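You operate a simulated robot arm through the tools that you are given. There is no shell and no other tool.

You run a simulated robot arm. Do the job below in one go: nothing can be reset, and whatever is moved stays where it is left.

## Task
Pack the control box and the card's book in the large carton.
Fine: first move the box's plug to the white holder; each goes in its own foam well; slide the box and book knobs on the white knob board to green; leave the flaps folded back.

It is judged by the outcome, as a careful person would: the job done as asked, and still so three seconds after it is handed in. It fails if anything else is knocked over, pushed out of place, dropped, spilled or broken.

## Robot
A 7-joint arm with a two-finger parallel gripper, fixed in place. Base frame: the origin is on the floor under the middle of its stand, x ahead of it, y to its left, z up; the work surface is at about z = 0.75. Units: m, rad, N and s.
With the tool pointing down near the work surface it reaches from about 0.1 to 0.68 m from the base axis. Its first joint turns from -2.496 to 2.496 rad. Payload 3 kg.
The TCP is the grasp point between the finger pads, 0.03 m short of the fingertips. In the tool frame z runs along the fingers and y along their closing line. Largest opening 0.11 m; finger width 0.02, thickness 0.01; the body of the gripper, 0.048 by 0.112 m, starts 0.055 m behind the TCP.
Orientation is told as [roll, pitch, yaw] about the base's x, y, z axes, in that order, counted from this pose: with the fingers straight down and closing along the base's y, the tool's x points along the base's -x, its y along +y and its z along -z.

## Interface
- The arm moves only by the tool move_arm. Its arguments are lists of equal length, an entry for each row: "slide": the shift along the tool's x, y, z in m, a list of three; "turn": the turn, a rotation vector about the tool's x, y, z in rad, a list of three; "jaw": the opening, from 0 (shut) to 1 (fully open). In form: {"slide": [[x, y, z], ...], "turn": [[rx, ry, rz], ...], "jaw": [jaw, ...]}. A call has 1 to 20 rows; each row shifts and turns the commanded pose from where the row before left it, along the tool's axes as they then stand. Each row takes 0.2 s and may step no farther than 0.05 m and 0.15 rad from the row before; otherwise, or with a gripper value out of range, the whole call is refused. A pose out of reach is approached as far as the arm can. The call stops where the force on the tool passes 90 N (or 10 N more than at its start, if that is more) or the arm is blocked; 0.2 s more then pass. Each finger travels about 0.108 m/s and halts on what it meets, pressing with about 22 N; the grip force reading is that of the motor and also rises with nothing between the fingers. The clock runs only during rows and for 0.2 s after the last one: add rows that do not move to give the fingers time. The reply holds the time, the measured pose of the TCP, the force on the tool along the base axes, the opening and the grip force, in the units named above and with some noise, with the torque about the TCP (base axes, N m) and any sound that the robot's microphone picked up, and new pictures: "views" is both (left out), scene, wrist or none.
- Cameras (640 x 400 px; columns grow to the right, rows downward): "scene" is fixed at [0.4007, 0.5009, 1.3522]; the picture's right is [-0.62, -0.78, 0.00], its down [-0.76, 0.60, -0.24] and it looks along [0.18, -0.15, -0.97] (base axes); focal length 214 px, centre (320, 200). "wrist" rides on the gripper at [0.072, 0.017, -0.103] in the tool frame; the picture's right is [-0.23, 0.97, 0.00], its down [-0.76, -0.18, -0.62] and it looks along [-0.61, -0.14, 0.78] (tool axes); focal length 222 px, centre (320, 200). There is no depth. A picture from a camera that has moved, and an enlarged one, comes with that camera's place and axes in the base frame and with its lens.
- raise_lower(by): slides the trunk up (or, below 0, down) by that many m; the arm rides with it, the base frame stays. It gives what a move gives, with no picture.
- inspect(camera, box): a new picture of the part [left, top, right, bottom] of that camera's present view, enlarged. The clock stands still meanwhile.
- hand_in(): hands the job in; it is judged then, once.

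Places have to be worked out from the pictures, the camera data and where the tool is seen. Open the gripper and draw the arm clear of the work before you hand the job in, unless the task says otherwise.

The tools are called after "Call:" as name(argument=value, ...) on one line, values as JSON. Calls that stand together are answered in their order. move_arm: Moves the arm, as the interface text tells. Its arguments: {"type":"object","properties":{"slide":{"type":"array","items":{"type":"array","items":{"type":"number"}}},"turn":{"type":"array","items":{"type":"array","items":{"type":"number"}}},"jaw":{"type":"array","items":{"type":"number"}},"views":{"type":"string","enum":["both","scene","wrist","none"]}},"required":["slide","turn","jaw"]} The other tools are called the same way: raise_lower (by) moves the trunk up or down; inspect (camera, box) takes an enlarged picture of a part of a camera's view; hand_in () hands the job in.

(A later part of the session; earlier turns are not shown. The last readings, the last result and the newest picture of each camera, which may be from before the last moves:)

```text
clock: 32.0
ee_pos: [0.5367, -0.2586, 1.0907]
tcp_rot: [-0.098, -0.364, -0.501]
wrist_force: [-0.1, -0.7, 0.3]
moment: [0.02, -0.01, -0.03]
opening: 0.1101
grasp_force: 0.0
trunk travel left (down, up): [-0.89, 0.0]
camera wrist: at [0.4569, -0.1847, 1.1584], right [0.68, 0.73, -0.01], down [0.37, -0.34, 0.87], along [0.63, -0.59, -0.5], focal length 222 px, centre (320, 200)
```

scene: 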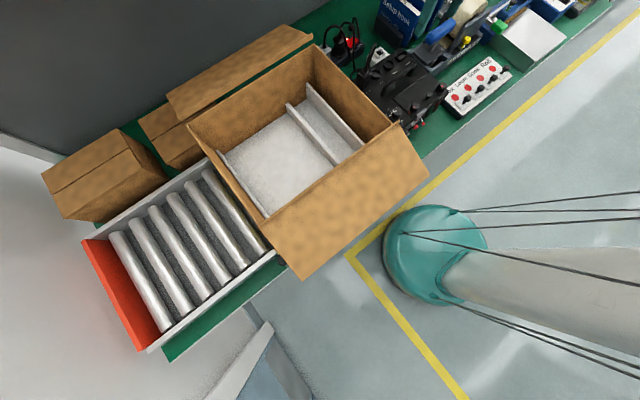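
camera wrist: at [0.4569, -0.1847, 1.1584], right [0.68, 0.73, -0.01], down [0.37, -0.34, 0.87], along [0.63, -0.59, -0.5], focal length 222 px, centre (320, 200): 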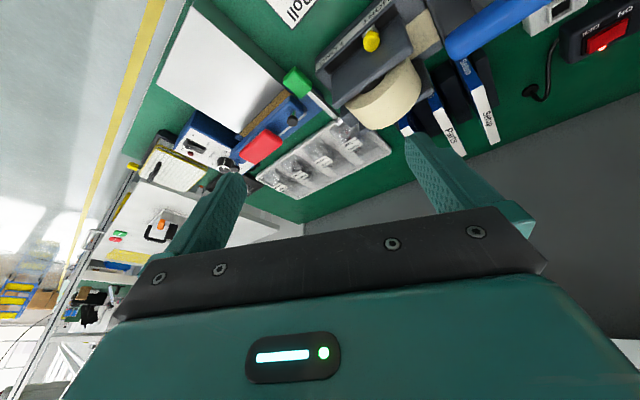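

Call:
inspect(camera="wrist", box=[40, 90, 320, 320])

Call:
inspect(camera="wrist", box=[120, 120, 260, 220])

```text
1.74 times, centred on (180, 205) of wrist
camera zoom: at [0.4569, -0.1847, 1.1584], right [0.68, 0.73, -0.01], down [0.37, -0.34, 0.87], along [0.63, -0.59, -0.5], focal length 386 px, centre (564, 191)
```

zoom: 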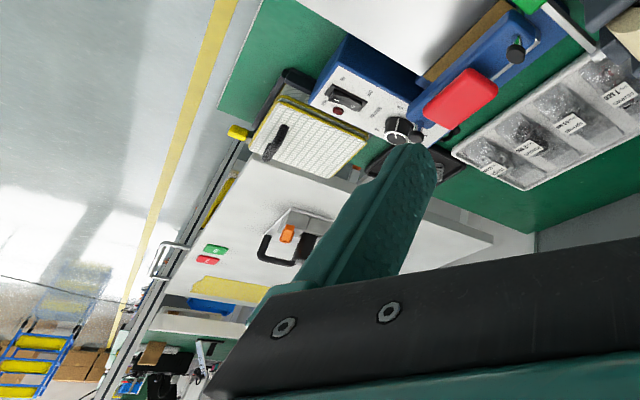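

```text
4.00 times, centred on (190, 170) of wrist
camera zoom: at [0.4569, -0.1847, 1.1584], right [0.68, 0.73, -0.01], down [0.37, -0.34, 0.87], along [0.63, -0.59, -0.5], focal length 888 px, centre (840, 320)
```

zoom: 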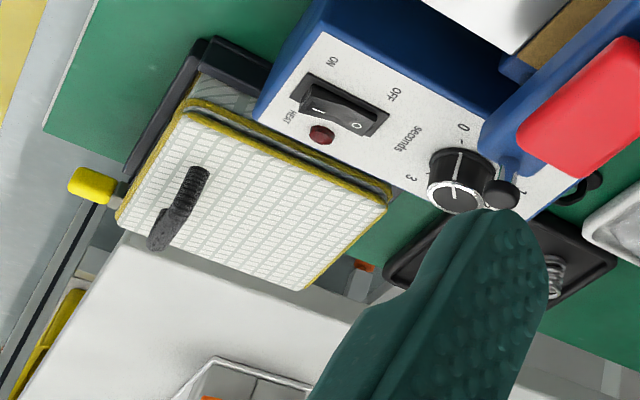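

That is only a sponge pad and a sealer. I level the tool and retreat so I can look at the fronts of everything on the bench from the robot side.

Call:
move_arm(slide=[[0, 0, 0], [0, 0, 0], [0, 0, 0], [0, 0, 0], [0, 0, 0], [0.04, 0, 0], [0.04, 0, 0], [0.04, 0, 0], [0.04, 0, 0]], turn=[[-0.0372, 0.0664, -0.1024], [-0.0372, 0.0664, -0.1024], [-0.0372, 0.0664, -0.1024], [-0.0372, 0.0664, -0.1024], [-0.0372, 0.0664, -0.1024], [0, 0, 0], [0, 0, 0], [0, 0, 0], [0, 0, 0]], jaw=[1, 1, 1, 1, 1, 1, 1, 1, 1], views="wrist")

```text
clock: 34.0
ee_pos: [0.434, -0.2597, 1.0798]
tcp_rot: [-0.001, 0.002, 0.002]
wrist_force: [0.5, 0.2, 0.2]
moment: [-0.04, 0.01, 0.01]
opening: 0.11
grasp_force: 0.1
out of reach, approached as far as the arm can: row 5, 8, 9
trunk travel left (down, up): [-0.89, 0.0]
camera wrist: at [0.3608, -0.2417, 1.183], right [0.23, 0.97, 0.0], down [0.76, -0.18, 0.62], along [0.61, -0.14, -0.78], focal length 222 px, centre (320, 200)
```

wrist: 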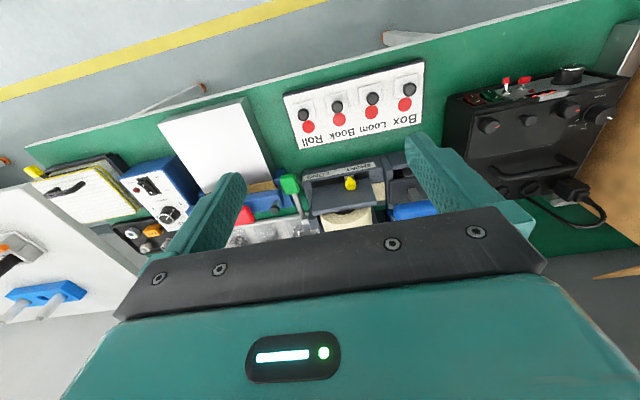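

The fronts on this side carry no card. I lower a little, retreat, and pitch forward to look at the carton's front and under its flap.

Call:
move_arm(slide=[[0.02, 0.02, 0.03], [0.03, 0.03, 0.03], [0.03, 0.04, 0.03], [0.03, 0.04, 0.03], [0, 0.045, 0], [0, 0.045, 0], [0, 0.045, 0], [0, 0.045, 0]], turn=[[0, 0, 0], [0, 0, 0], [0, 0, 0], [0, 0, 0], [0, 0, 0], [0, 0, 0], [0, 0, 0], [0, 0, 0]], jaw=[1, 1, 1, 1, 1, 1, 1, 1], views="wrist")

```text
refused: row 2 steps farther than a row can; nothing moved
```

A row was slightly too long; I repeat with shorter steps.

Call:
move_arm(slide=[[0.025, 0.025, 0.03], [0.025, 0.025, 0.03], [0.025, 0.025, 0.03], [0.025, 0.025, 0.03], [0, 0.045, 0], [0, 0.045, 0], [0, 0.045, 0], [0, 0.045, 0]], turn=[[0, 0, 0], [0, 0, 0], [0, 0, 0], [0, 0, 0], [0, 0, 0], [0, 0, 0], [0, 0, 0], [0, 0, 0]], jaw=[1, 1, 1, 1, 1, 1, 1, 1], views="wrist")

```text
clock: 35.8
ee_pos: [0.3915, -0.0002, 0.9641]
tcp_rot: [0.0, -0.001, 0.0]
wrist_force: [0.2, -0.3, 0.3]
moment: [0.0, 0.0, 0.0]
opening: 0.1098
grasp_force: 0.1
out of reach, approached as far as the arm can: row 1, 2, 3, 4
trunk travel left (down, up): [-0.89, 0.0]
camera wrist: at [0.3176, 0.0166, 1.0659], right [0.23, 0.97, 0.0], down [0.76, -0.18, 0.62], along [0.61, -0.14, -0.78], focal length 222 px, centre (320, 200)
```

wrist: 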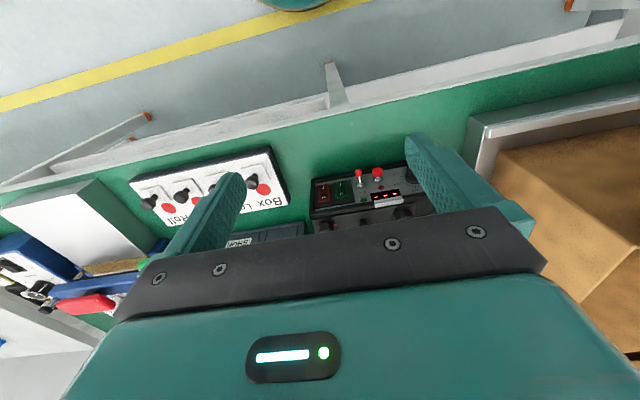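

Nothing under this edge either. I go back to the right with the wrist turned that way to examine the right-hand neighbour surface in more detail.

Call:
move_arm(slide=[[0, -0.045, 0], [0, -0.045, 0], [0, -0.045, 0], [0, -0.045, 0], [0, -0.045, 0], [0, -0.045, 0], [0, -0.045, -0.02], [0, -0.045, -0.02], [0, 0, -0.03], [0, 0, -0.03], [0, 0, 0], [0, 0, 0], [0, 0, 0], [0, 0, 0], [0, 0, 0], [0, 0, 0], [0, 0, 0], [0, 0, 0]], turn=[[0, 0, 0], [0, 0, 0], [0, 0, 0], [0, 0, 0], [0, 0, 0], [0, 0, 0], [0, 0, 0], [0, 0, 0], [0, 0, 0.14], [0, 0, 0.14], [0, 0, 0.14], [0, 0, 0.14], [0, 0, 0.14], [0, 0, 0.14], [0, 0, 0.14], [0, 0, 0.14], [0, -0.14, 0], [0, -0.14, 0]], jaw=[1, 1, 1, 1, 1, 1, 1, 1, 1, 1, 1, 1, 1, 1, 1, 1, 1, 1], views="wrist")

```text
clock: 39.6
ee_pos: [0.4392, -0.3664, 1.0725]
tcp_rot: [-0.003, -0.28, -1.121]
wrist_force: [0.6, 0.0, 0.0]
moment: [0.03, -0.02, 0.01]
opening: 0.1102
grasp_force: 0.1
out of reach, approached as far as the arm can: row 17, 18
trunk travel left (down, up): [-0.89, 0.0]
camera wrist: at [0.4101, -0.2706, 1.1521], right [0.97, 0.23, 0.06], down [0.08, -0.58, 0.81], along [0.22, -0.78, -0.58], focal length 222 px, centre (320, 200)
```

wrist: 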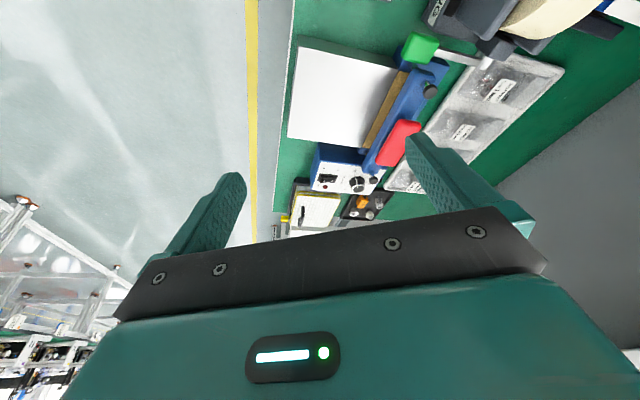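

The right side has no card. I turn back and travel to the left end to look at the conveyor, small cartons and the carton's left side.

Call:
move_arm(slide=[[0, 0, 0], [0, 0, 0], [0, 0, 0], [0, 0, 0], [0, 0, 0], [0, 0, 0], [0, 0, 0], [0, 0, 0], [0, 0, 0], [0, 0, 0], [0, 0.045, 0], [0, 0.045, 0], [0, 0.045, 0], [0, 0.045, 0], [0, 0.045, 0], [0, 0.045, 0], [0, 0.045, 0], [0, 0.045, 0], [0, 0.045, 0], [0, 0.045, 0]], turn=[[0, 0.14, 0], [0, 0.14, 0], [0, 0, -0.14], [0, 0, -0.14], [0, 0, -0.14], [0, 0, -0.14], [0, 0, -0.14], [0, 0, -0.14], [0, 0, -0.14], [0, 0, -0.14], [0, 0, 0], [0, 0, 0], [0, 0, 0], [0, 0, 0], [0, 0, 0], [0, 0, 0], [0, 0, 0], [0, 0, 0], [0, 0, 0], [0, 0, 0]], jaw=[1, 1, 1, 1, 1, 1, 1, 1, 1, 1, 1, 1, 1, 1, 1, 1, 1, 1, 1, 1], views="none")

Call:
move_arm(slide=[[0, 0.045, 0], [0, 0.045, 0], [0, 0.045, 0], [0, 0.045, 0], [0, 0.045, 0], [0, 0.045, 0], [0, 0.045, 0], [0, 0.045, 0], [0, 0.045, 0]], turn=[[0, 0, 0], [0, 0, 0], [0, 0, 0], [0, 0, 0], [0, 0, 0], [0, 0, 0], [0, 0, 0], [0, 0, 0], [0, 0, 0]], jaw=[1, 1, 1, 1, 1, 1, 1, 1, 1], views="wrist")

```text
clock: 43.8
ee_pos: [0.4414, 0.0289, 1.0731]
tcp_rot: [0.0, 0.001, -0.002]
wrist_force: [-0.2, 0.0, -0.2]
moment: [0.01, -0.02, -0.01]
opening: 0.11
grasp_force: 0.1
out of reach, approached as far as the arm can: row 14, 15
trunk travel left (down, up): [-0.89, 0.0]
```

```text
clock: 45.8
ee_pos: [0.4413, 0.4226, 1.0748]
tcp_rot: [0.004, 0.003, -0.003]
wrist_force: [-0.2, -0.5, -1.3]
moment: [-0.02, -0.03, -0.02]
opening: 0.1102
grasp_force: 0.0
out of reach, approached as far as the arm can: row 9
trunk travel left (down, up): [-0.89, 0.0]
camera wrist: at [0.3678, 0.4398, 1.1774], right [0.23, 0.97, 0.0], down [0.76, -0.18, 0.62], along [0.6, -0.14, -0.78], focal length 222 px, centre (320, 200)
```

wrist: 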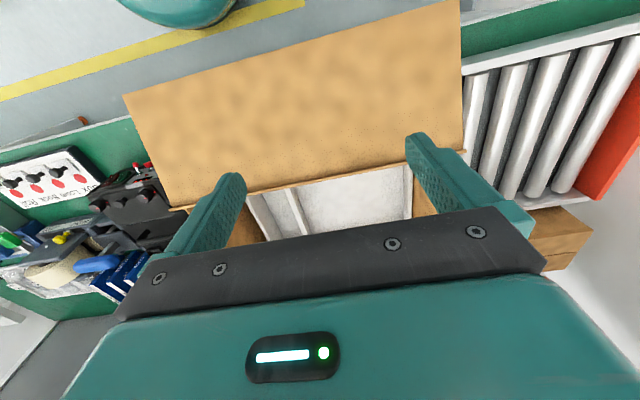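

Still none. I move over the carton and turn the camera around to look back at the carton's inner near wall and the area towards the robot.

Call:
move_arm(slide=[[-0.04, -0.01, -0.02], [-0.04, -0.01, -0.02], [-0.04, -0.01, 0], [-0.04, -0.01, 0], [0, 0, 0], [0, 0, 0], [0, 0, 0], [0, 0, 0], [0, 0, 0], [0, 0, 0], [0, 0, 0], [0, 0, 0], [0, 0, 0], [0, 0, 0], [0, 0, 0], [0, 0, 0]], turn=[[0, 0, 0], [0, 0, 0], [0, 0, 0], [0, 0, 0], [0, 0, -0.145], [0, 0, -0.145], [0, 0, -0.145], [0, 0, -0.145], [0, 0, -0.145], [0, 0, -0.145], [0, 0, -0.145], [0, 0, -0.145], [0, 0, -0.145], [0, 0, -0.145], [0, 0, -0.145], [0, 0, -0.145]], jaw=[1, 1, 1, 1, 1, 1, 1, 1, 1, 1, 1, 1, 1, 1, 1, 1], views="wrist")

```text
clock: 49.2
ee_pos: [0.5514, 0.347, 1.1144]
tcp_rot: [0.002, 0.0, 1.743]
wrist_force: [0.4, 0.1, 0.6]
moment: [0.0, 0.05, -0.03]
opening: 0.1102
grasp_force: 0.0
out of reach, approached as far as the arm can: row 1, 2, 3, 4
trunk travel left (down, up): [-0.89, 0.0]
camera wrist: at [0.547, 0.274, 1.2173], right [-1.0, 0.06, 0.0], down [0.04, 0.78, 0.62], along [0.03, 0.62, -0.78], focal length 222 px, centre (320, 200)
```

wrist: 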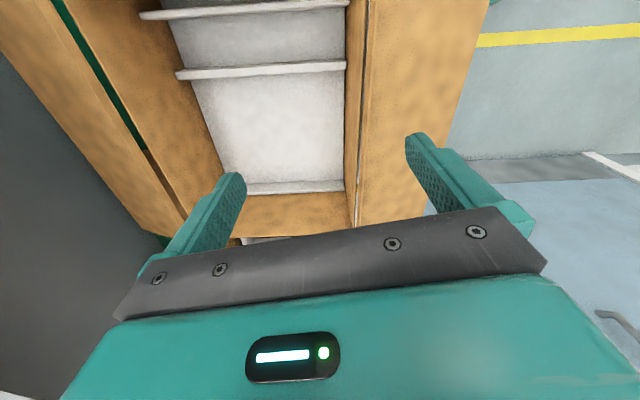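

A nice view of the two foam wells, but no card. I keep yawing to look back toward the robot's side.

Call:
move_arm(slide=[[0, 0, 0], [0, 0, 0], [0, 0, 0], [0, 0, 0], [0, 0, 0], [0, 0, 0], [0, 0, 0]], turn=[[0, 0, -0.145], [0, 0, -0.145], [0, 0, -0.145], [0, 0, -0.145], [0, 0, -0.145], [0, 0, -0.145], [0, 0, -0.145]], jaw=[1, 1, 1, 1, 1, 1, 1], views="wrist")

```text
clock: 50.8
ee_pos: [0.5537, 0.3483, 1.1149]
tcp_rot: [0.001, -0.001, 2.76]
wrist_force: [0.5, -0.2, 0.0]
moment: [0.03, 0.01, 0.01]
opening: 0.1101
grasp_force: 0.1
trunk travel left (down, up): [-0.89, 0.0]
camera wrist: at [0.6125, 0.3059, 1.2178], right [-0.57, -0.82, 0.0], down [-0.64, 0.45, 0.62], along [-0.51, 0.36, -0.78], focal length 222 px, centre (320, 200)
```

wrist: 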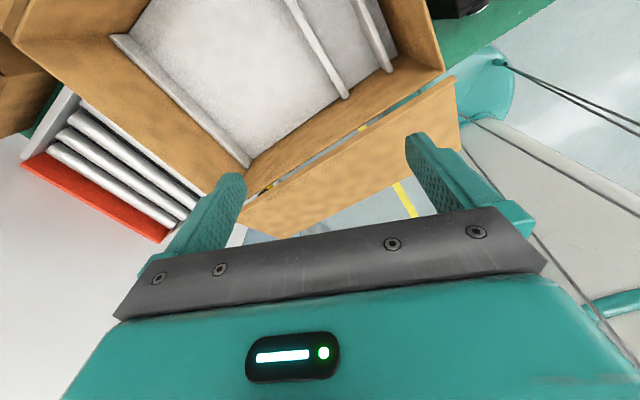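

No card there either. Keeping the camera facing back, I sweep along behind the bench items so I can see their rear faces (box, dispenser, books).

Call:
move_arm(slide=[[0.0278, 0.0373, 0], [0.0278, 0.0373, 0], [0.0278, 0.0373, 0], [0.0278, 0.0373, 0], [0.0278, 0.0373, 0], [0.0278, 0.0373, 0], [0.0278, 0.0373, 0]], turn=[[0, 0, 0], [0, 0, 0], [0, 0, 0], [0, 0, 0], [0, 0, 0], [0, 0, 0], [0, 0, 0]], jaw=[1, 1, 1, 1, 1, 1, 1], views="wrist")

Call:
move_arm(slide=[[0.0278, 0.0373, 0], [0.0278, 0.0373, 0], [0.0278, 0.0373, 0], [0.0278, 0.0373, 0], [0.0167, 0.0418, 0], [0.0167, 0.0418, 0]], turn=[[0, 0, 0], [0, 0, 0], [0, 0, 0], [0, 0, 0], [0, 0, 0], [0, 0, 0]], jaw=[1, 1, 1, 1, 1, 1], views="wrist")

```text
clock: 52.4
ee_pos: [0.6567, 0.0424, 1.1054]
tcp_rot: [0.0, -0.003, 2.758]
wrist_force: [-0.4, -0.7, 0.1]
moment: [0.03, -0.01, 0.01]
opening: 0.1101
grasp_force: 0.0
out of reach, approached as far as the arm can: row 5, 6, 7
trunk travel left (down, up): [-0.89, 0.0]
camera wrist: at [0.7171, 0.0002, 1.2082], right [-0.58, -0.82, 0.0], down [-0.64, 0.45, 0.63], along [-0.51, 0.36, -0.78], focal length 222 px, centre (320, 200)
```

wrist: 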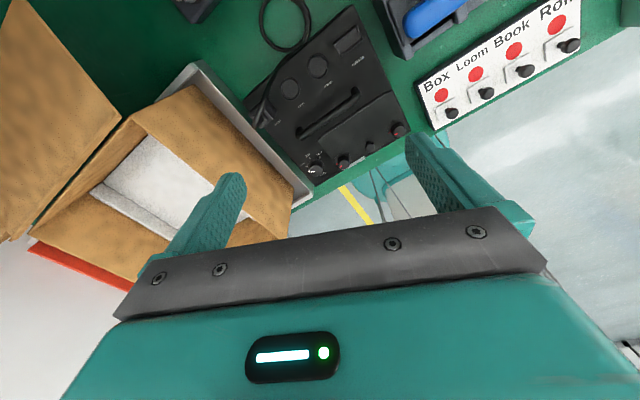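

```text
clock: 53.8
ee_pos: [0.7074, -0.225, 1.1044]
tcp_rot: [-0.003, -0.001, 2.756]
wrist_force: [0.2, -0.7, 0.7]
moment: [-0.03, 0.01, -0.01]
opening: 0.1101
grasp_force: 0.0
out of reach, approached as far as the arm can: row 1
trunk travel left (down, up): [-0.89, 0.0]
camera wrist: at [0.7675, -0.2668, 1.2084], right [-0.58, -0.82, 0.0], down [-0.64, 0.45, 0.62], along [-0.51, 0.36, -0.78], focal length 222 px, centre (320, 200)
```

wrist: 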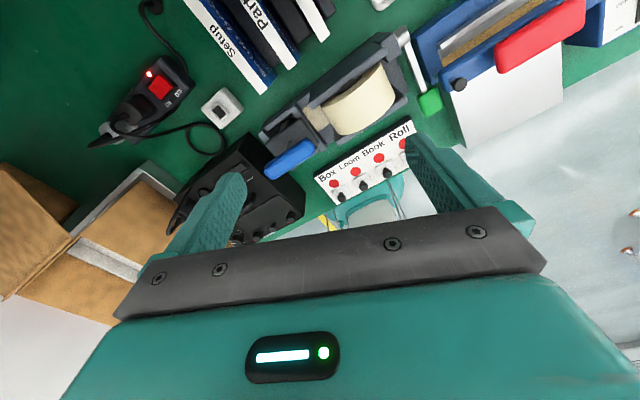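

Good upright view of books and board, but no card on the rear faces. The faces still unseen are the carton's left outer wall and its front below the flap, so I unwind the wrist and go look at those.

Call:
move_arm(slide=[[0, 0, 0], [0, 0, 0], [0, 0, 0], [0, 0, 0], [0, 0, 0], [0, 0, 0], [0, 0, 0], [0, 0, 0], [0, 0, 0], [0, 0, 0], [0, 0, 0], [0, 0, 0], [0, 0, 0], [0, 0, 0], [0, 0, 0], [0, 0, 0], [0, 0, 0], [0, 0, 0], [0, 0, 0], [0, 0, 0]], turn=[[0, 0, 0.145], [0, 0, 0.145], [0, 0, 0.145], [0, 0, 0.145], [0, 0, 0.145], [0, 0, 0.145], [0, 0, 0.145], [0, 0, 0.145], [0, 0, 0.145], [0, 0, 0.145], [0, 0, 0.145], [0, 0, 0.145], [0, 0, 0.145], [0, 0, 0.145], [0, 0, 0.145], [0, 0, 0.145], [0, 0, 0.145], [0, 0, 0.145], [0, 0, 0.145], [0, 0, 0]], jaw=[1, 1, 1, 1, 1, 1, 1, 1, 1, 1, 1, 1, 1, 1, 1, 1, 1, 1, 1, 1], views="wrist")

Call:
move_arm(slide=[[0.045, 0, 0], [0.045, 0.01, 0], [0.045, 0.01, 0], [0.045, 0.01, 0], [0.04, 0.02, 0], [0.03, 0.035, 0], [0, 0.045, 0], [0, 0.045, 0], [0, 0.045, 0], [0, 0.045, 0], [0, 0.045, 0], [0, 0.045, 0], [0.01, 0.045, 0], [0.01, 0.045, 0], [0.01, 0.045, 0], [0.01, 0.045, 0], [0.01, 0.045, 0], [0.01, 0.045, 0]], turn=[[0, 0, 0], [0, 0, 0], [0, 0, 0], [0, 0, 0], [0, 0, 0], [0, 0, 0], [0, 0, 0], [0, 0, 0], [0, 0, 0], [0, 0, 0], [0, 0, 0], [0, 0, 0], [0, 0, 0], [0, 0, 0], [0, 0, 0], [0, 0, 0], [0, 0, 0], [0, 0, 0]], jaw=[1, 1, 1, 1, 1, 1, 1, 1, 1, 1, 1, 1, 1, 1, 1, 1, 1, 1], views="wrist")

```text
clock: 58.0
ee_pos: [0.7071, -0.2248, 1.1052]
tcp_rot: [0.0, 0.003, 0.0]
wrist_force: [0.7, -0.6, 1.3]
moment: [-0.02, 0.0, 0.01]
opening: 0.11
grasp_force: 0.1
trunk travel left (down, up): [-0.89, 0.0]
camera wrist: at [0.6336, -0.2074, 1.2087], right [0.23, 0.97, 0.0], down [0.76, -0.18, 0.62], along [0.61, -0.14, -0.78], focal length 222 px, centre (320, 200)
```

wrist: 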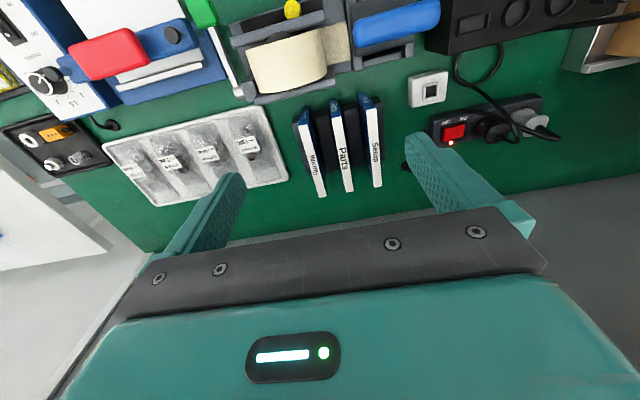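

```text
clock: 61.8
ee_pos: [0.5874, 0.2913, 1.0227]
tcp_rot: [0.001, 0.001, 0.002]
wrist_force: [1.2, -0.5, -0.8]
moment: [0.02, 0.03, 0.0]
opening: 0.1099
grasp_force: 0.1
out of reach, approached as far as the arm can: row 1, 2, 3, 4, 5, 6, 16, 17, 18
trunk travel left (down, up): [-0.89, 0.0]
camera wrist: at [0.5131, 0.3075, 1.1259], right [0.23, 0.97, 0.0], down [0.76, -0.18, 0.62], along [0.61, -0.14, -0.78], focal length 222 px, centre (320, 200)
```

wrist: 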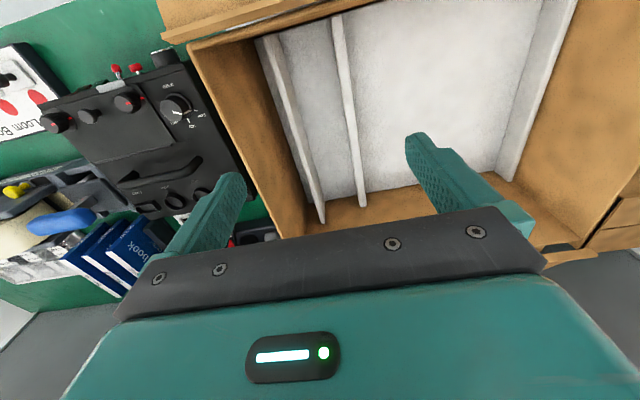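

The arm sagged a little to z 1.02 near its limit but is clear of the carton rim. I go up slightly, then on to the left, to see the carton's left outer side.

Call:
move_arm(slide=[[0, 0, -0.03], [0.02, 0, -0.02], [0.04, 0.02, 0], [0.04, 0.02, 0], [0.04, 0.02, 0]], turn=[[0, 0, 0], [0, 0, 0], [0, 0, 0], [0, 0, 0], [0, 0, 0]], jaw=[1, 1, 1, 1, 1], views="none")

Call:
move_arm(slide=[[0.02, 0.04, 0], [0.02, 0.04, 0], [0.02, 0.04, 0], [0.02, 0.04, 0], [0.02, 0.04, 0]], turn=[[0, 0, 0], [0, 0, 0], [0, 0, 0], [0, 0, 0], [0, 0, 0]], jaw=[1, 1, 1, 1, 1], views="wrist")

```text
clock: 63.0
ee_pos: [0.4494, 0.3508, 1.072]
tcp_rot: [0.0, -0.002, 0.0]
wrist_force: [-0.4, 0.9, 0.0]
moment: [-0.01, 0.0, -0.02]
opening: 0.1101
grasp_force: 0.1
trunk travel left (down, up): [-0.89, 0.0]
```

```text
clock: 64.2
ee_pos: [0.3519, 0.4624, 1.0804]
tcp_rot: [0.001, 0.002, 0.002]
wrist_force: [0.3, 0.3, -0.2]
moment: [0.01, 0.0, -0.01]
opening: 0.1099
grasp_force: 0.2
out of reach, approached as far as the arm can: row 3, 4, 5
trunk travel left (down, up): [-0.89, 0.0]
camera wrist: at [0.2782, 0.4797, 1.183], right [0.23, 0.97, 0.0], down [0.76, -0.18, 0.62], along [0.61, -0.14, -0.78], focal length 222 px, centre (320, 200)
```

wrist: 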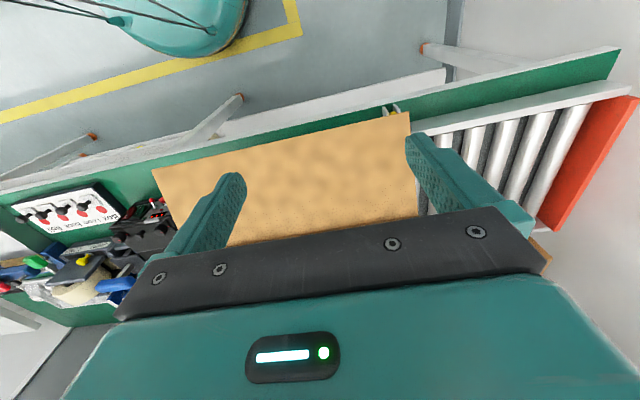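

There is a small yellow/black object under the near flap's left corner. I zoom in there.

Call:
inspect(camera="wrist", box=[340, 70, 480, 160])

Call:
inspect(camera="scene", box=[250, 220, 330, 290])

```text
4.44 times, centred on (410, 115) of wrist
camera zoom: at [0.2782, 0.4797, 1.183], right [0.23, 0.97, 0.0], down [0.76, -0.18, 0.62], along [0.61, -0.14, -0.78], focal length 987 px, centre (-80, 578)
```

zoom: 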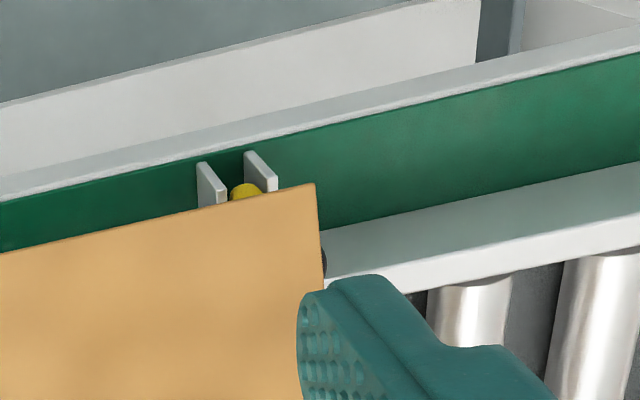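

```text
5.71 times, centred on (290, 255) of scene
camera zoom: at [0.4007, 0.5009, 1.3522], right [-0.62, -0.78, 0.0], down [-0.76, 0.6, -0.24], along [0.18, -0.15, -0.97], focal length 1226 px, centre (491, -114)
```

zoom: 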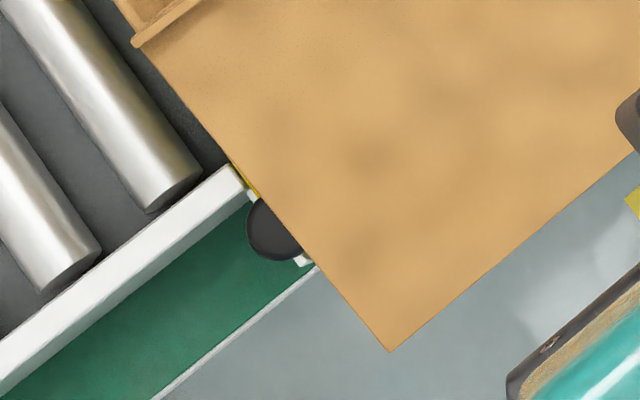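

There's a small fixture under the flap, so the space below the flap needs a proper look. I retreat in front of the bench edge and come down to look in under the flap.

Call:
move_arm(slide=[[0.035, -0.01, 0.03], [0.035, -0.01, 0.03], [0.035, -0.01, 0.03], [0.03, -0.01, 0.03]], turn=[[0, 0, 0], [0, 0, 0], [0, 0, 0], [0, 0, 0]], jaw=[1, 1, 1, 1], views="wrist")

```text
clock: 65.2
ee_pos: [0.2159, 0.4249, 0.9606]
tcp_rot: [0.002, 0.0, 0.0]
wrist_force: [-0.3, -0.4, 0.1]
moment: [-0.01, -0.02, 0.02]
opening: 0.11
grasp_force: 0.0
trunk travel left (down, up): [-0.89, 0.0]
camera wrist: at [0.1424, 0.4419, 1.0639], right [0.23, 0.97, 0.0], down [0.76, -0.18, 0.62], along [0.61, -0.14, -0.78], focal length 222 px, centre (320, 200)
```

wrist: 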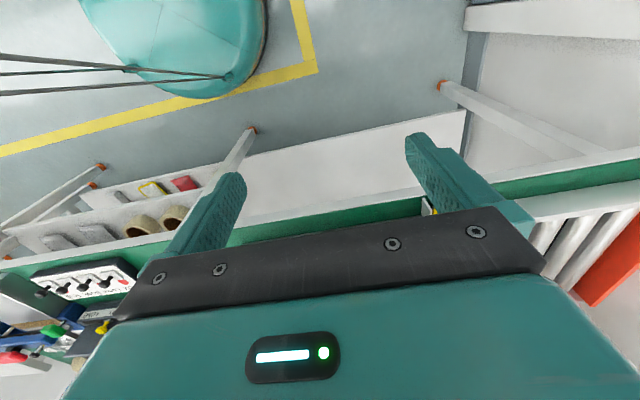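

Now I see a lower shelf under the bench. I lower to about z 0.85 and pitch forward to look beneath the flap.

Call:
move_arm(slide=[[0, 0, 0.04], [0, 0, 0.04], [0, -0.02, 0.03], [0, -0.02, 0], [0, 0, 0], [0, 0, 0], [0, 0, 0]], turn=[[0, 0, 0], [0, 0, 0], [0, -0.14, 0], [0, -0.14, 0], [0, -0.14, 0], [0, -0.14, 0], [0, -0.14, 0]], jaw=[1, 1, 1, 1, 1, 1, 1], views="wrist")

```text
clock: 66.8
ee_pos: [0.2149, 0.3761, 0.8526]
tcp_rot: [-0.001, -0.7, 0.0]
wrist_force: [-0.1, 0.3, -0.7]
moment: [0.0, 0.02, 0.02]
opening: 0.1098
grasp_force: 0.1
out of reach, approached as far as the arm can: row 7
trunk travel left (down, up): [-0.89, 0.0]
camera wrist: at [0.0917, 0.3931, 0.8849], right [0.17, 0.97, 0.15], down [0.18, -0.18, 0.97], along [0.97, -0.14, -0.21], focal length 222 px, centre (320, 200)
```

wrist: 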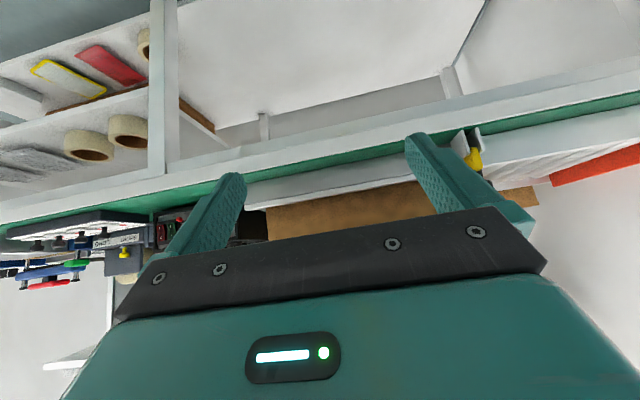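

Call:
inspect(camera="wrist", box=[0, 0, 260, 220])

Call:
inspect(camera="wrist", box=[220, 90, 540, 250])

Call:
inspect(camera="wrist", box=[0, 180, 280, 330])

```text
1.82 times, centred on (130, 110) of wrist
camera zoom: at [0.0917, 0.3931, 0.8849], right [0.17, 0.97, 0.15], down [0.18, -0.18, 0.97], along [0.97, -0.14, -0.21], focal length 404 px, centre (666, 364)
```

zoom: 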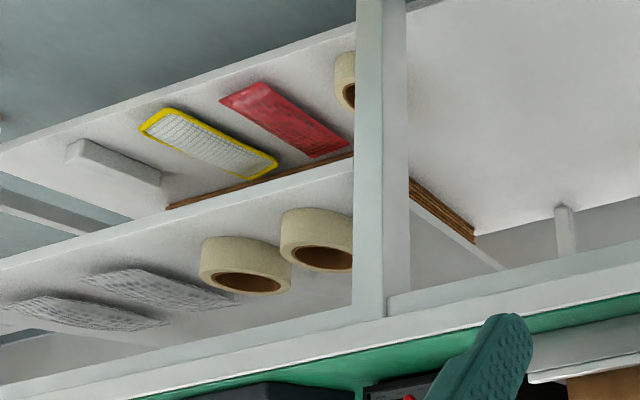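

```text
2.00 times, centred on (380, 170) of wrist
camera zoom: at [0.0917, 0.3931, 0.8849], right [0.17, 0.97, 0.15], down [0.18, -0.18, 0.97], along [0.97, -0.14, -0.21], focal length 444 px, centre (200, 260)
```

zoom: 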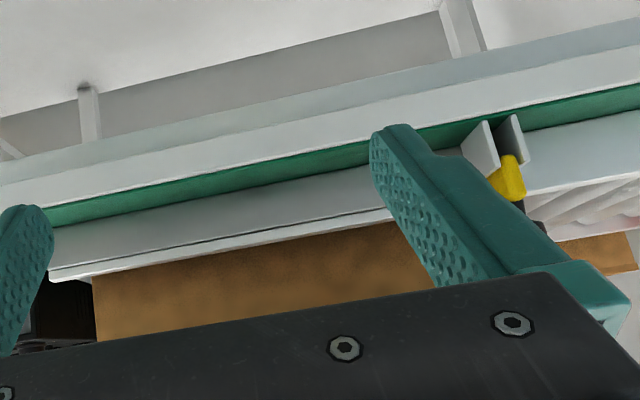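

```text
2.29 times, centred on (140, 255) of wrist
camera zoom: at [0.0917, 0.3931, 0.8849], right [0.17, 0.97, 0.15], down [0.18, -0.18, 0.97], along [0.97, -0.14, -0.21], focal length 508 px, centre (731, 74)
```

zoom: 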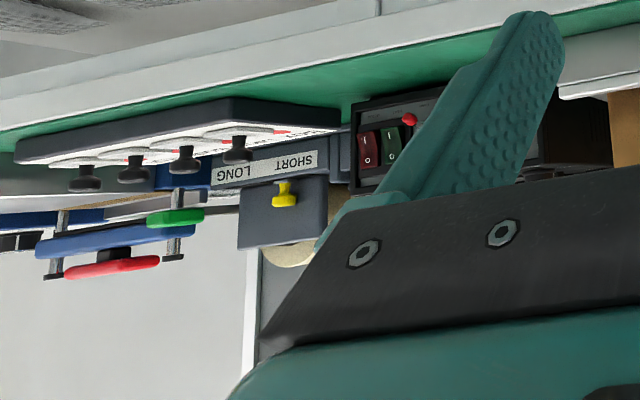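

The near wall's middle is hidden by the finger and palm. I lower a bit more and shift so that the carton's front comes into the free part of the picture.

Call:
move_arm(slide=[[0.02, 0.0, 0.025], [0.02, 0, 0.025], [0.02, 0, 0.025], [0, 0, 0], [0, 0, 0]], turn=[[0, 0, 0], [0, 0, 0], [0, 0, 0], [0, -0.14, 0], [0, -0.14, 0]], jaw=[1, 1, 1, 1, 1], views="wrist")

```text
clock: 68.0
ee_pos: [0.2041, 0.3376, 0.8535]
tcp_rot: [0.002, -0.91, -0.001]
wrist_force: [0.6, -0.6, -0.3]
moment: [-0.02, 0.01, 0.06]
opening: 0.1102
grasp_force: 0.1
out of reach, approached as far as the arm can: row 1, 2, 3, 4, 5
trunk travel left (down, up): [-0.89, 0.0]
camera wrist: at [0.0766, 0.3549, 0.8588], right [0.14, 0.97, 0.18], down [-0.02, -0.18, 0.98], along [0.99, -0.14, 0.0], focal length 222 px, centre (320, 200)
```

wrist: 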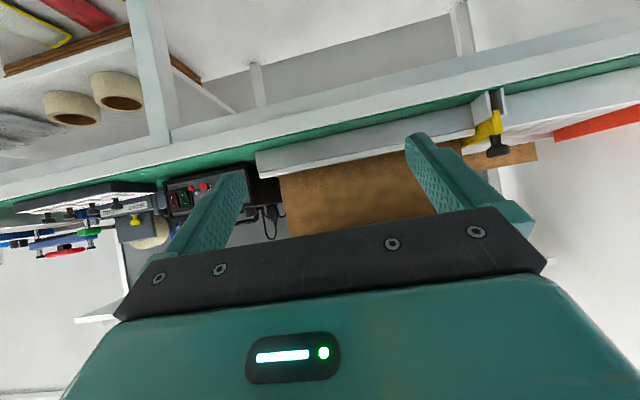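

The carton's front wall is blank as well. Next I look at the carton's left outer wall from over the conveyor's near side.

Call:
move_arm(slide=[[0, 0, 0], [0, 0, 0], [0, 0, 0], [0, 0, 0], [0, 0, 0], [0, 0, 0], [0, 0.03, -0.03], [0, 0.03, -0.03], [0, 0.03, -0.03], [0, 0.04, -0.02], [0, 0.04, -0.02], [0, 0.045, 0], [0, 0.045, 0], [0, 0.03, 0]], turn=[[0, 0.145, 0], [0, 0.145, 0], [0, 0.145, 0], [0, 0.145, 0], [0, 0.145, 0], [0, 0.145, 0], [0, 0.04, 0], [0, 0, 0.1], [0, 0, 0.1], [0, 0, 0.1], [0, 0, 0.1], [0, 0, 0.1], [0, 0, 0.1], [0, 0, 0.1]], jaw=[1, 1, 1, 1, 1, 1, 1, 1, 1, 1, 1, 1, 1, 1], views="wrist")

```text
clock: 71.0
ee_pos: [0.2233, 0.4775, 1.0026]
tcp_rot: [-0.003, 0.0, -0.543]
wrist_force: [0.5, 0.0, -0.9]
moment: [-0.02, 0.02, 0.02]
opening: 0.1102
grasp_force: 0.1
out of reach, approached as far as the arm can: row 11, 12, 13, 14
trunk travel left (down, up): [-0.89, 0.0]
camera wrist: at [0.1697, 0.5295, 1.1055], right [0.7, 0.72, 0.0], down [0.56, -0.55, 0.62], along [0.45, -0.44, -0.78], focal length 222 px, centre (320, 200)
```

wrist: 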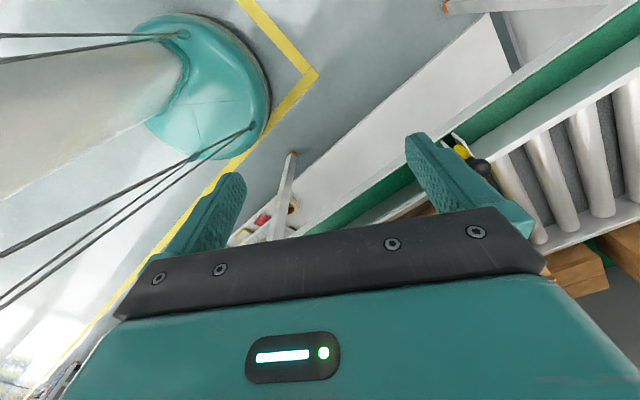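

I need to be further left; I move along +y and see.

Call:
move_arm(slide=[[0.0207, 0.0342, 0], [0.0207, 0.0342, 0], [0.0207, 0.0342, 0], [0.0207, 0.0342, 0], [0.0207, 0.0342, 0], [0.0207, 0.0342, 0]], turn=[[0, 0, 0], [0, 0, 0], [0, -0.1, 0], [0, -0.1, 0], [0, -0.1, 0], [0, -0.1, 0]], jaw=[1, 1, 1, 1, 1, 1], views="wrist")

```text
clock: 72.4
ee_pos: [0.1984, 0.4807, 1.0326]
tcp_rot: [0.0, -0.098, -0.576]
wrist_force: [0.2, 0.4, 0.1]
moment: [-0.02, -0.02, -0.01]
opening: 0.1101
grasp_force: 0.1
out of reach, approached as far as the arm can: row 1, 2, 3, 4, 5, 6
trunk travel left (down, up): [-0.89, 0.0]
camera wrist: at [0.1371, 0.539, 1.1272], right [0.72, 0.69, 0.02], down [0.49, -0.53, 0.7], along [0.5, -0.49, -0.72], focal length 222 px, centre (320, 200)
```

wrist: 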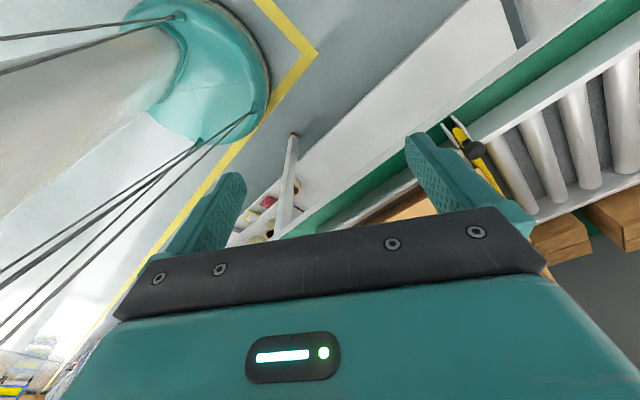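

The wrist's last joint limits turning right from here. Earlier, pitched at yaw 0, I noticed black-labelled items beyond the partition on the left; I go back to that view to enlarge them.

Call:
move_arm(slide=[[0, 0, 0], [0, 0, 0], [0, 0, 0], [0, 0, 0], [0, 0, 0], [-0.035, -0.03, 0], [-0.035, -0.03, 0], [-0.035, -0.03, 0], [-0.035, -0.03, 0], [-0.035, -0.03, 0], [-0.035, -0.03, 0], [-0.035, -0.03, -0.01]], turn=[[0, 0.098, 0], [0, 0, -0.14], [0, 0, -0.14], [0, 0, -0.14], [0, 0, -0.14], [0, 0, 0], [0, 0, 0], [0, 0, 0], [0, 0, 0], [0, 0, 0], [0, 0, 0], [0, 0, 0]], jaw=[1, 1, 1, 1, 1, 1, 1, 1, 1, 1, 1, 1], views="none")

Call:
move_arm(slide=[[-0.03, 0, 0], [-0.02, 0, 0], [-0.02, 0, 0], [-0.02, 0, 0], [0, 0, 0]], turn=[[0, -0.14, 0], [0, -0.14, 0], [0, -0.14, 0], [0, -0.14, 0], [0, -0.14, 0]], jaw=[1, 1, 1, 1, 1], views="wrist")

```text
clock: 75.0
ee_pos: [0.4482, 0.2703, 1.0412]
tcp_rot: [-0.003, 0.004, -0.015]
wrist_force: [0.2, -0.4, 0.0]
moment: [0.02, -0.02, -0.04]
opening: 0.1102
grasp_force: 0.1
out of reach, approached as far as the arm can: row 12
trunk travel left (down, up): [-0.89, 0.0]
```

```text
clock: 76.2
ee_pos: [0.5352, 0.2758, 1.0518]
tcp_rot: [-0.001, -0.702, -0.014]
wrist_force: [0.4, 0.6, -0.3]
moment: [0.03, -0.03, 0.01]
opening: 0.1098
grasp_force: 0.0
out of reach, approached as far as the arm can: row 2, 4
trunk travel left (down, up): [-0.89, 0.0]
camera wrist: at [0.4124, 0.2946, 1.0829], right [0.19, 0.97, 0.14], down [0.18, -0.18, 0.97], along [0.97, -0.16, -0.21], focal length 222 px, centre (320, 200)
```

wrist: 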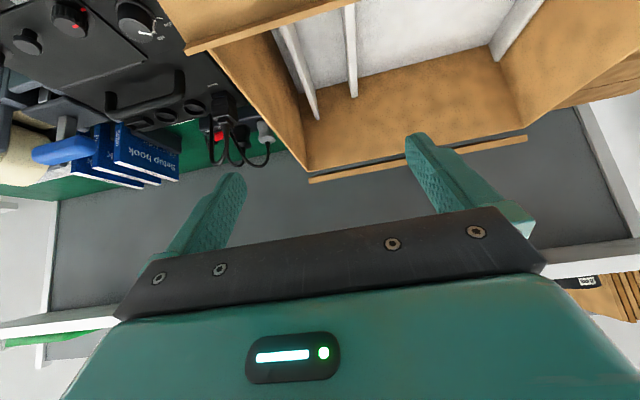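

Call:
inspect(camera="wrist", box=[520, 220, 640, 340])

Call:
inspect(camera="wrist", box=[0, 250, 140, 400])

```text
3.33 times, centred on (580, 280) of wrist
camera zoom: at [0.4124, 0.2946, 1.0829], right [0.19, 0.97, 0.14], down [0.18, -0.18, 0.97], along [0.97, -0.16, -0.21], focal length 740 px, centre (-547, -67)
```

zoom: 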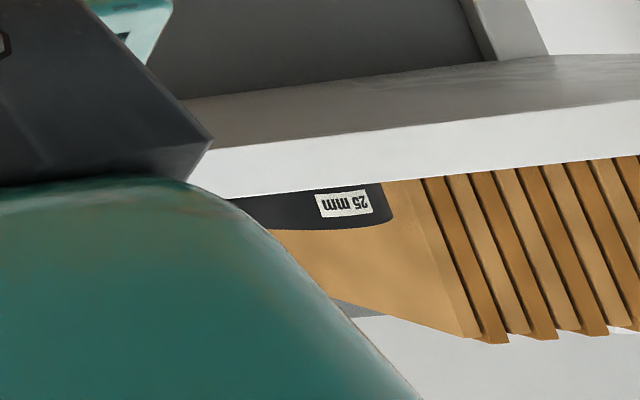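

```text
2.67 times, centred on (70, 325) of wrist
camera zoom: at [0.4124, 0.2946, 1.0829], right [0.19, 0.97, 0.14], down [0.18, -0.18, 0.97], along [0.97, -0.16, -0.21], focal length 592 px, centre (987, -133)
```

zoom: 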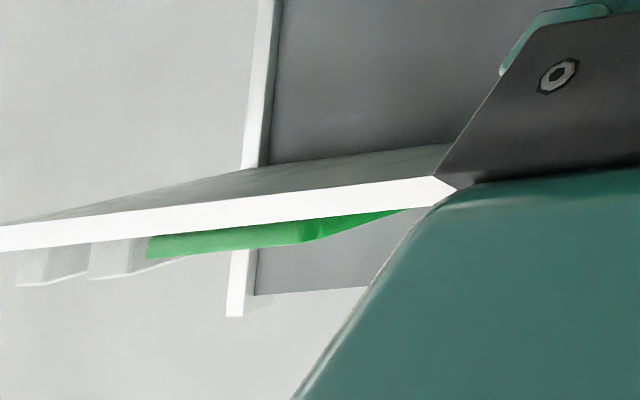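

There's a shelf above the bench's back panel with bins and a tape roll, so a card may hang up there. I pitch the tool further up so the free part of the picture covers the back panel and shelf.

Call:
move_arm(slide=[[-0.01, 0, -0.01], [-0.01, 0, -0.01], [-0.015, 0, -0.005], [-0.015, 0, -0.005]], turn=[[0, -0.14, 0], [0, -0.14, 0], [0, -0.14, 0], [0, -0.14, 0]], jaw=[1, 1, 1, 1], views="wrist")

```text
clock: 77.2
ee_pos: [0.5493, 0.2857, 1.1142]
tcp_rot: [0.001, -1.258, -0.012]
wrist_force: [0.1, 0.4, 0.1]
moment: [0.01, 0.04, 0.0]
opening: 0.11
grasp_force: 0.1
out of reach, approached as far as the arm can: row 1, 2
trunk travel left (down, up): [-0.89, 0.0]
camera wrist: at [0.4267, 0.3041, 1.0762], right [0.08, 0.97, 0.22], down [-0.36, -0.17, 0.92], along [0.93, -0.15, 0.34], focal length 222 px, centre (320, 200)
```

wrist: 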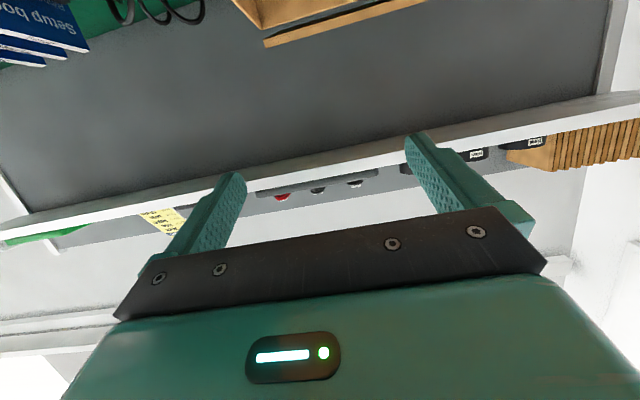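

There is a yellow card with writing hanging on the back panel just above the shelf. I enlarge it.

Call:
inspect(camera="wrist", box=[120, 180, 220, 260])

Call:
inspect(camera="wrist", box=[220, 150, 420, 230])

```text
5.00 times, centred on (170, 220) of wrist
camera zoom: at [0.4267, 0.3041, 1.0762], right [0.08, 0.97, 0.22], down [-0.36, -0.17, 0.92], along [0.93, -0.15, 0.34], focal length 1111 px, centre (1070, 100)
```

zoom: 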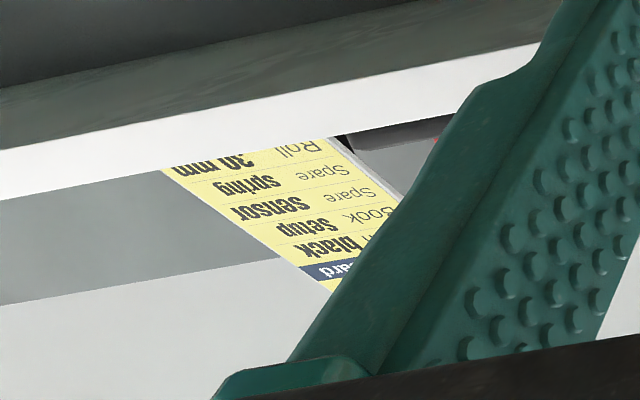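

```text
3.20 times, centred on (320, 190) of wrist
camera zoom: at [0.4267, 0.3041, 1.0762], right [0.08, 0.97, 0.22], down [-0.36, -0.17, 0.92], along [0.93, -0.15, 0.34], focal length 711 px, centre (320, 232)
```

zoom: 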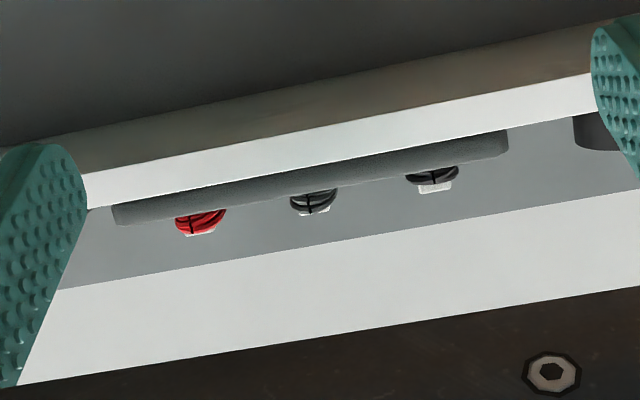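

The card reads "... black / Book: setup / Spare: sensor / Spare: spring / Roll ..". I shift a little so the finger no longer covers it and confirm the full text.

Call:
move_arm(slide=[[0, -0.04, 0], [0, -0.04, 0], [0, -0.04, 0]], turn=[[0, 0, 0], [0, 0, 0], [0, 0, 0]], jaw=[1, 1, 1], views="wrist")

```text
clock: 78.0
ee_pos: [0.5798, 0.2391, 1.0682]
tcp_rot: [-0.001, -1.261, -0.013]
wrist_force: [0.1, 0.1, 0.0]
moment: [0.02, 0.0, -0.01]
opening: 0.1101
grasp_force: 0.0
out of reach, approached as far as the arm can: row 1, 2, 3
trunk travel left (down, up): [-0.89, 0.0]
camera wrist: at [0.4583, 0.2586, 1.0307], right [0.08, 0.97, 0.22], down [-0.36, -0.17, 0.92], along [0.93, -0.16, 0.34], focal length 222 px, centre (320, 200)
```

wrist: 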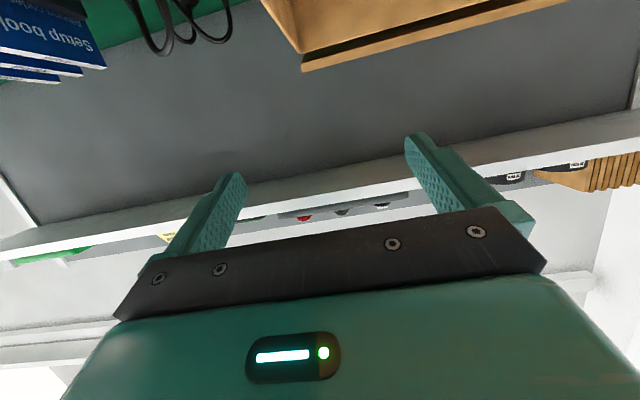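

The arm sagged; I raise it and yaw a little right so the card falls between the fingers.

Call:
move_arm(slide=[[-0.0286, 0, -0.0092], [-0.0286, 0, -0.0092], [0, 0, 0], [0, 0, 0]], turn=[[0, 0, 0], [0.133, 0, 0.043], [0.133, 0, 0.043], [0.133, 0, 0.043]], jaw=[1, 1, 1, 1], views="wrist")

```text
clock: 79.0
ee_pos: [0.5844, 0.2522, 1.1205]
tcp_rot: [-0.006, -1.259, -0.429]
wrist_force: [-0.3, -0.7, 0.7]
moment: [0.03, -0.01, 0.02]
opening: 0.1101
grasp_force: 0.1
out of reach, approached as far as the arm can: row 1
trunk travel left (down, up): [-0.89, 0.0]
camera wrist: at [0.4817, 0.3191, 1.0832], right [0.47, 0.85, 0.21], down [-0.4, -0.01, 0.92], along [0.78, -0.52, 0.34], focal length 222 px, centre (320, 200)
```

wrist: 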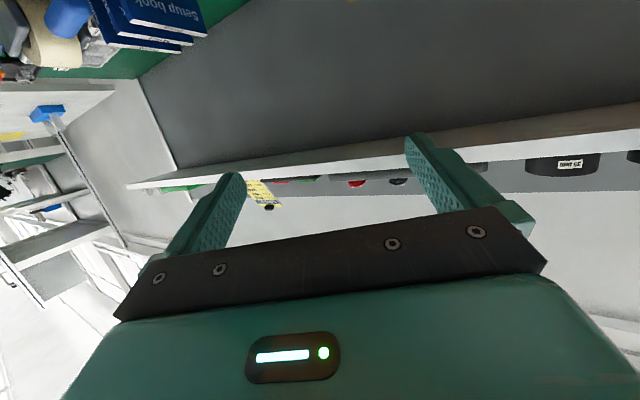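

Call:
inspect(camera="wrist", box=[230, 165, 310, 215])

```text
8.00 times, centred on (270, 190) of wrist
camera zoom: at [0.4817, 0.3191, 1.0832], right [0.47, 0.85, 0.21], down [-0.4, -0.01, 0.92], along [0.78, -0.52, 0.34], focal length 1777 px, centre (720, 280)
```

zoom: 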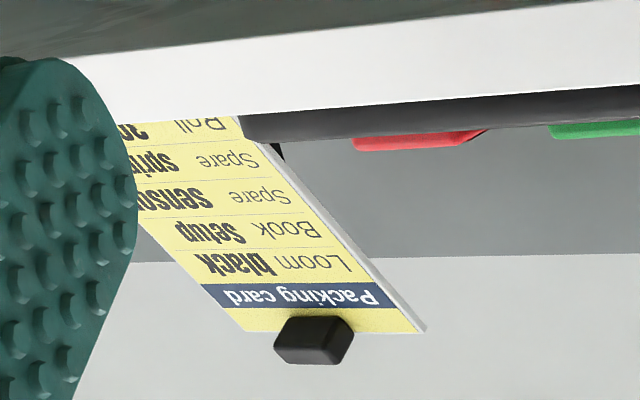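

The packing card says: Loom black, **Book setup**, Spare sensor, Spare spring, Roll. So the Setup book is the one to pack. I level the tool again and go to look at the plug and holder up close.

Call:
move_arm(slide=[[0, 0, 0], [0, 0, 0], [0, 0, 0], [0, 0, 0], [0, 0, 0], [0, 0, 0], [0, 0, 0], [0, 0, 0], [0, 0, 0], [0, 0, 0], [0, 0, 0], [0, 0, 0]], turn=[[0, 0.14, 0], [0, 0.14, 0], [0, 0.14, 0], [0, 0.14, 0], [0, 0.14, 0], [0, 0.14, 0], [0, 0.14, 0], [0, 0.14, 0], [0, 0.139, 0], [0, 0, -0.143], [0, 0, -0.143], [0, 0, -0.143]], jaw=[1, 1, 1, 1, 1, 1, 1, 1, 1, 1, 1, 1], views="none")

Call:
move_arm(slide=[[0, -0.04, 0], [0, -0.04, 0], [0, -0.04, 0], [0, -0.04, 0], [0, -0.04, 0.01], [0, 0, 0.02]], turn=[[0, 0, 0], [0, 0, 0], [0, 0, 0], [0, 0, 0], [0, 0, 0], [0, 0, 0]], jaw=[1, 1, 1, 1, 1, 1], views="wrist")

```text
clock: 81.6
ee_pos: [0.5861, 0.2521, 1.1232]
tcp_rot: [-0.003, 0.0, -0.003]
wrist_force: [0.3, 0.1, 0.6]
moment: [0.01, 0.03, -0.01]
opening: 0.1099
grasp_force: 0.1
trunk travel left (down, up): [-0.89, 0.0]
```

```text
clock: 83.0
ee_pos: [0.5984, 0.0621, 1.0687]
tcp_rot: [0.001, 0.0, -0.004]
wrist_force: [-0.3, 0.0, 0.4]
moment: [-0.01, 0.03, 0.0]
opening: 0.11
grasp_force: 0.0
out of reach, approached as far as the arm can: row 3, 4
trunk travel left (down, up): [-0.89, 0.0]
camera wrist: at [0.5249, 0.0794, 1.1721], right [0.23, 0.97, 0.0], down [0.76, -0.18, 0.62], along [0.61, -0.14, -0.78], focal length 222 px, centre (320, 200)
```

wrist: 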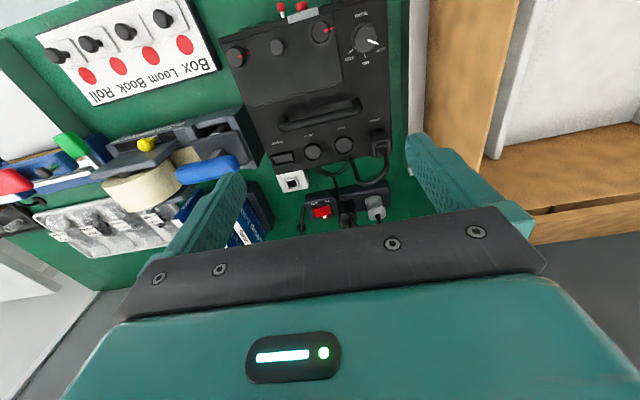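

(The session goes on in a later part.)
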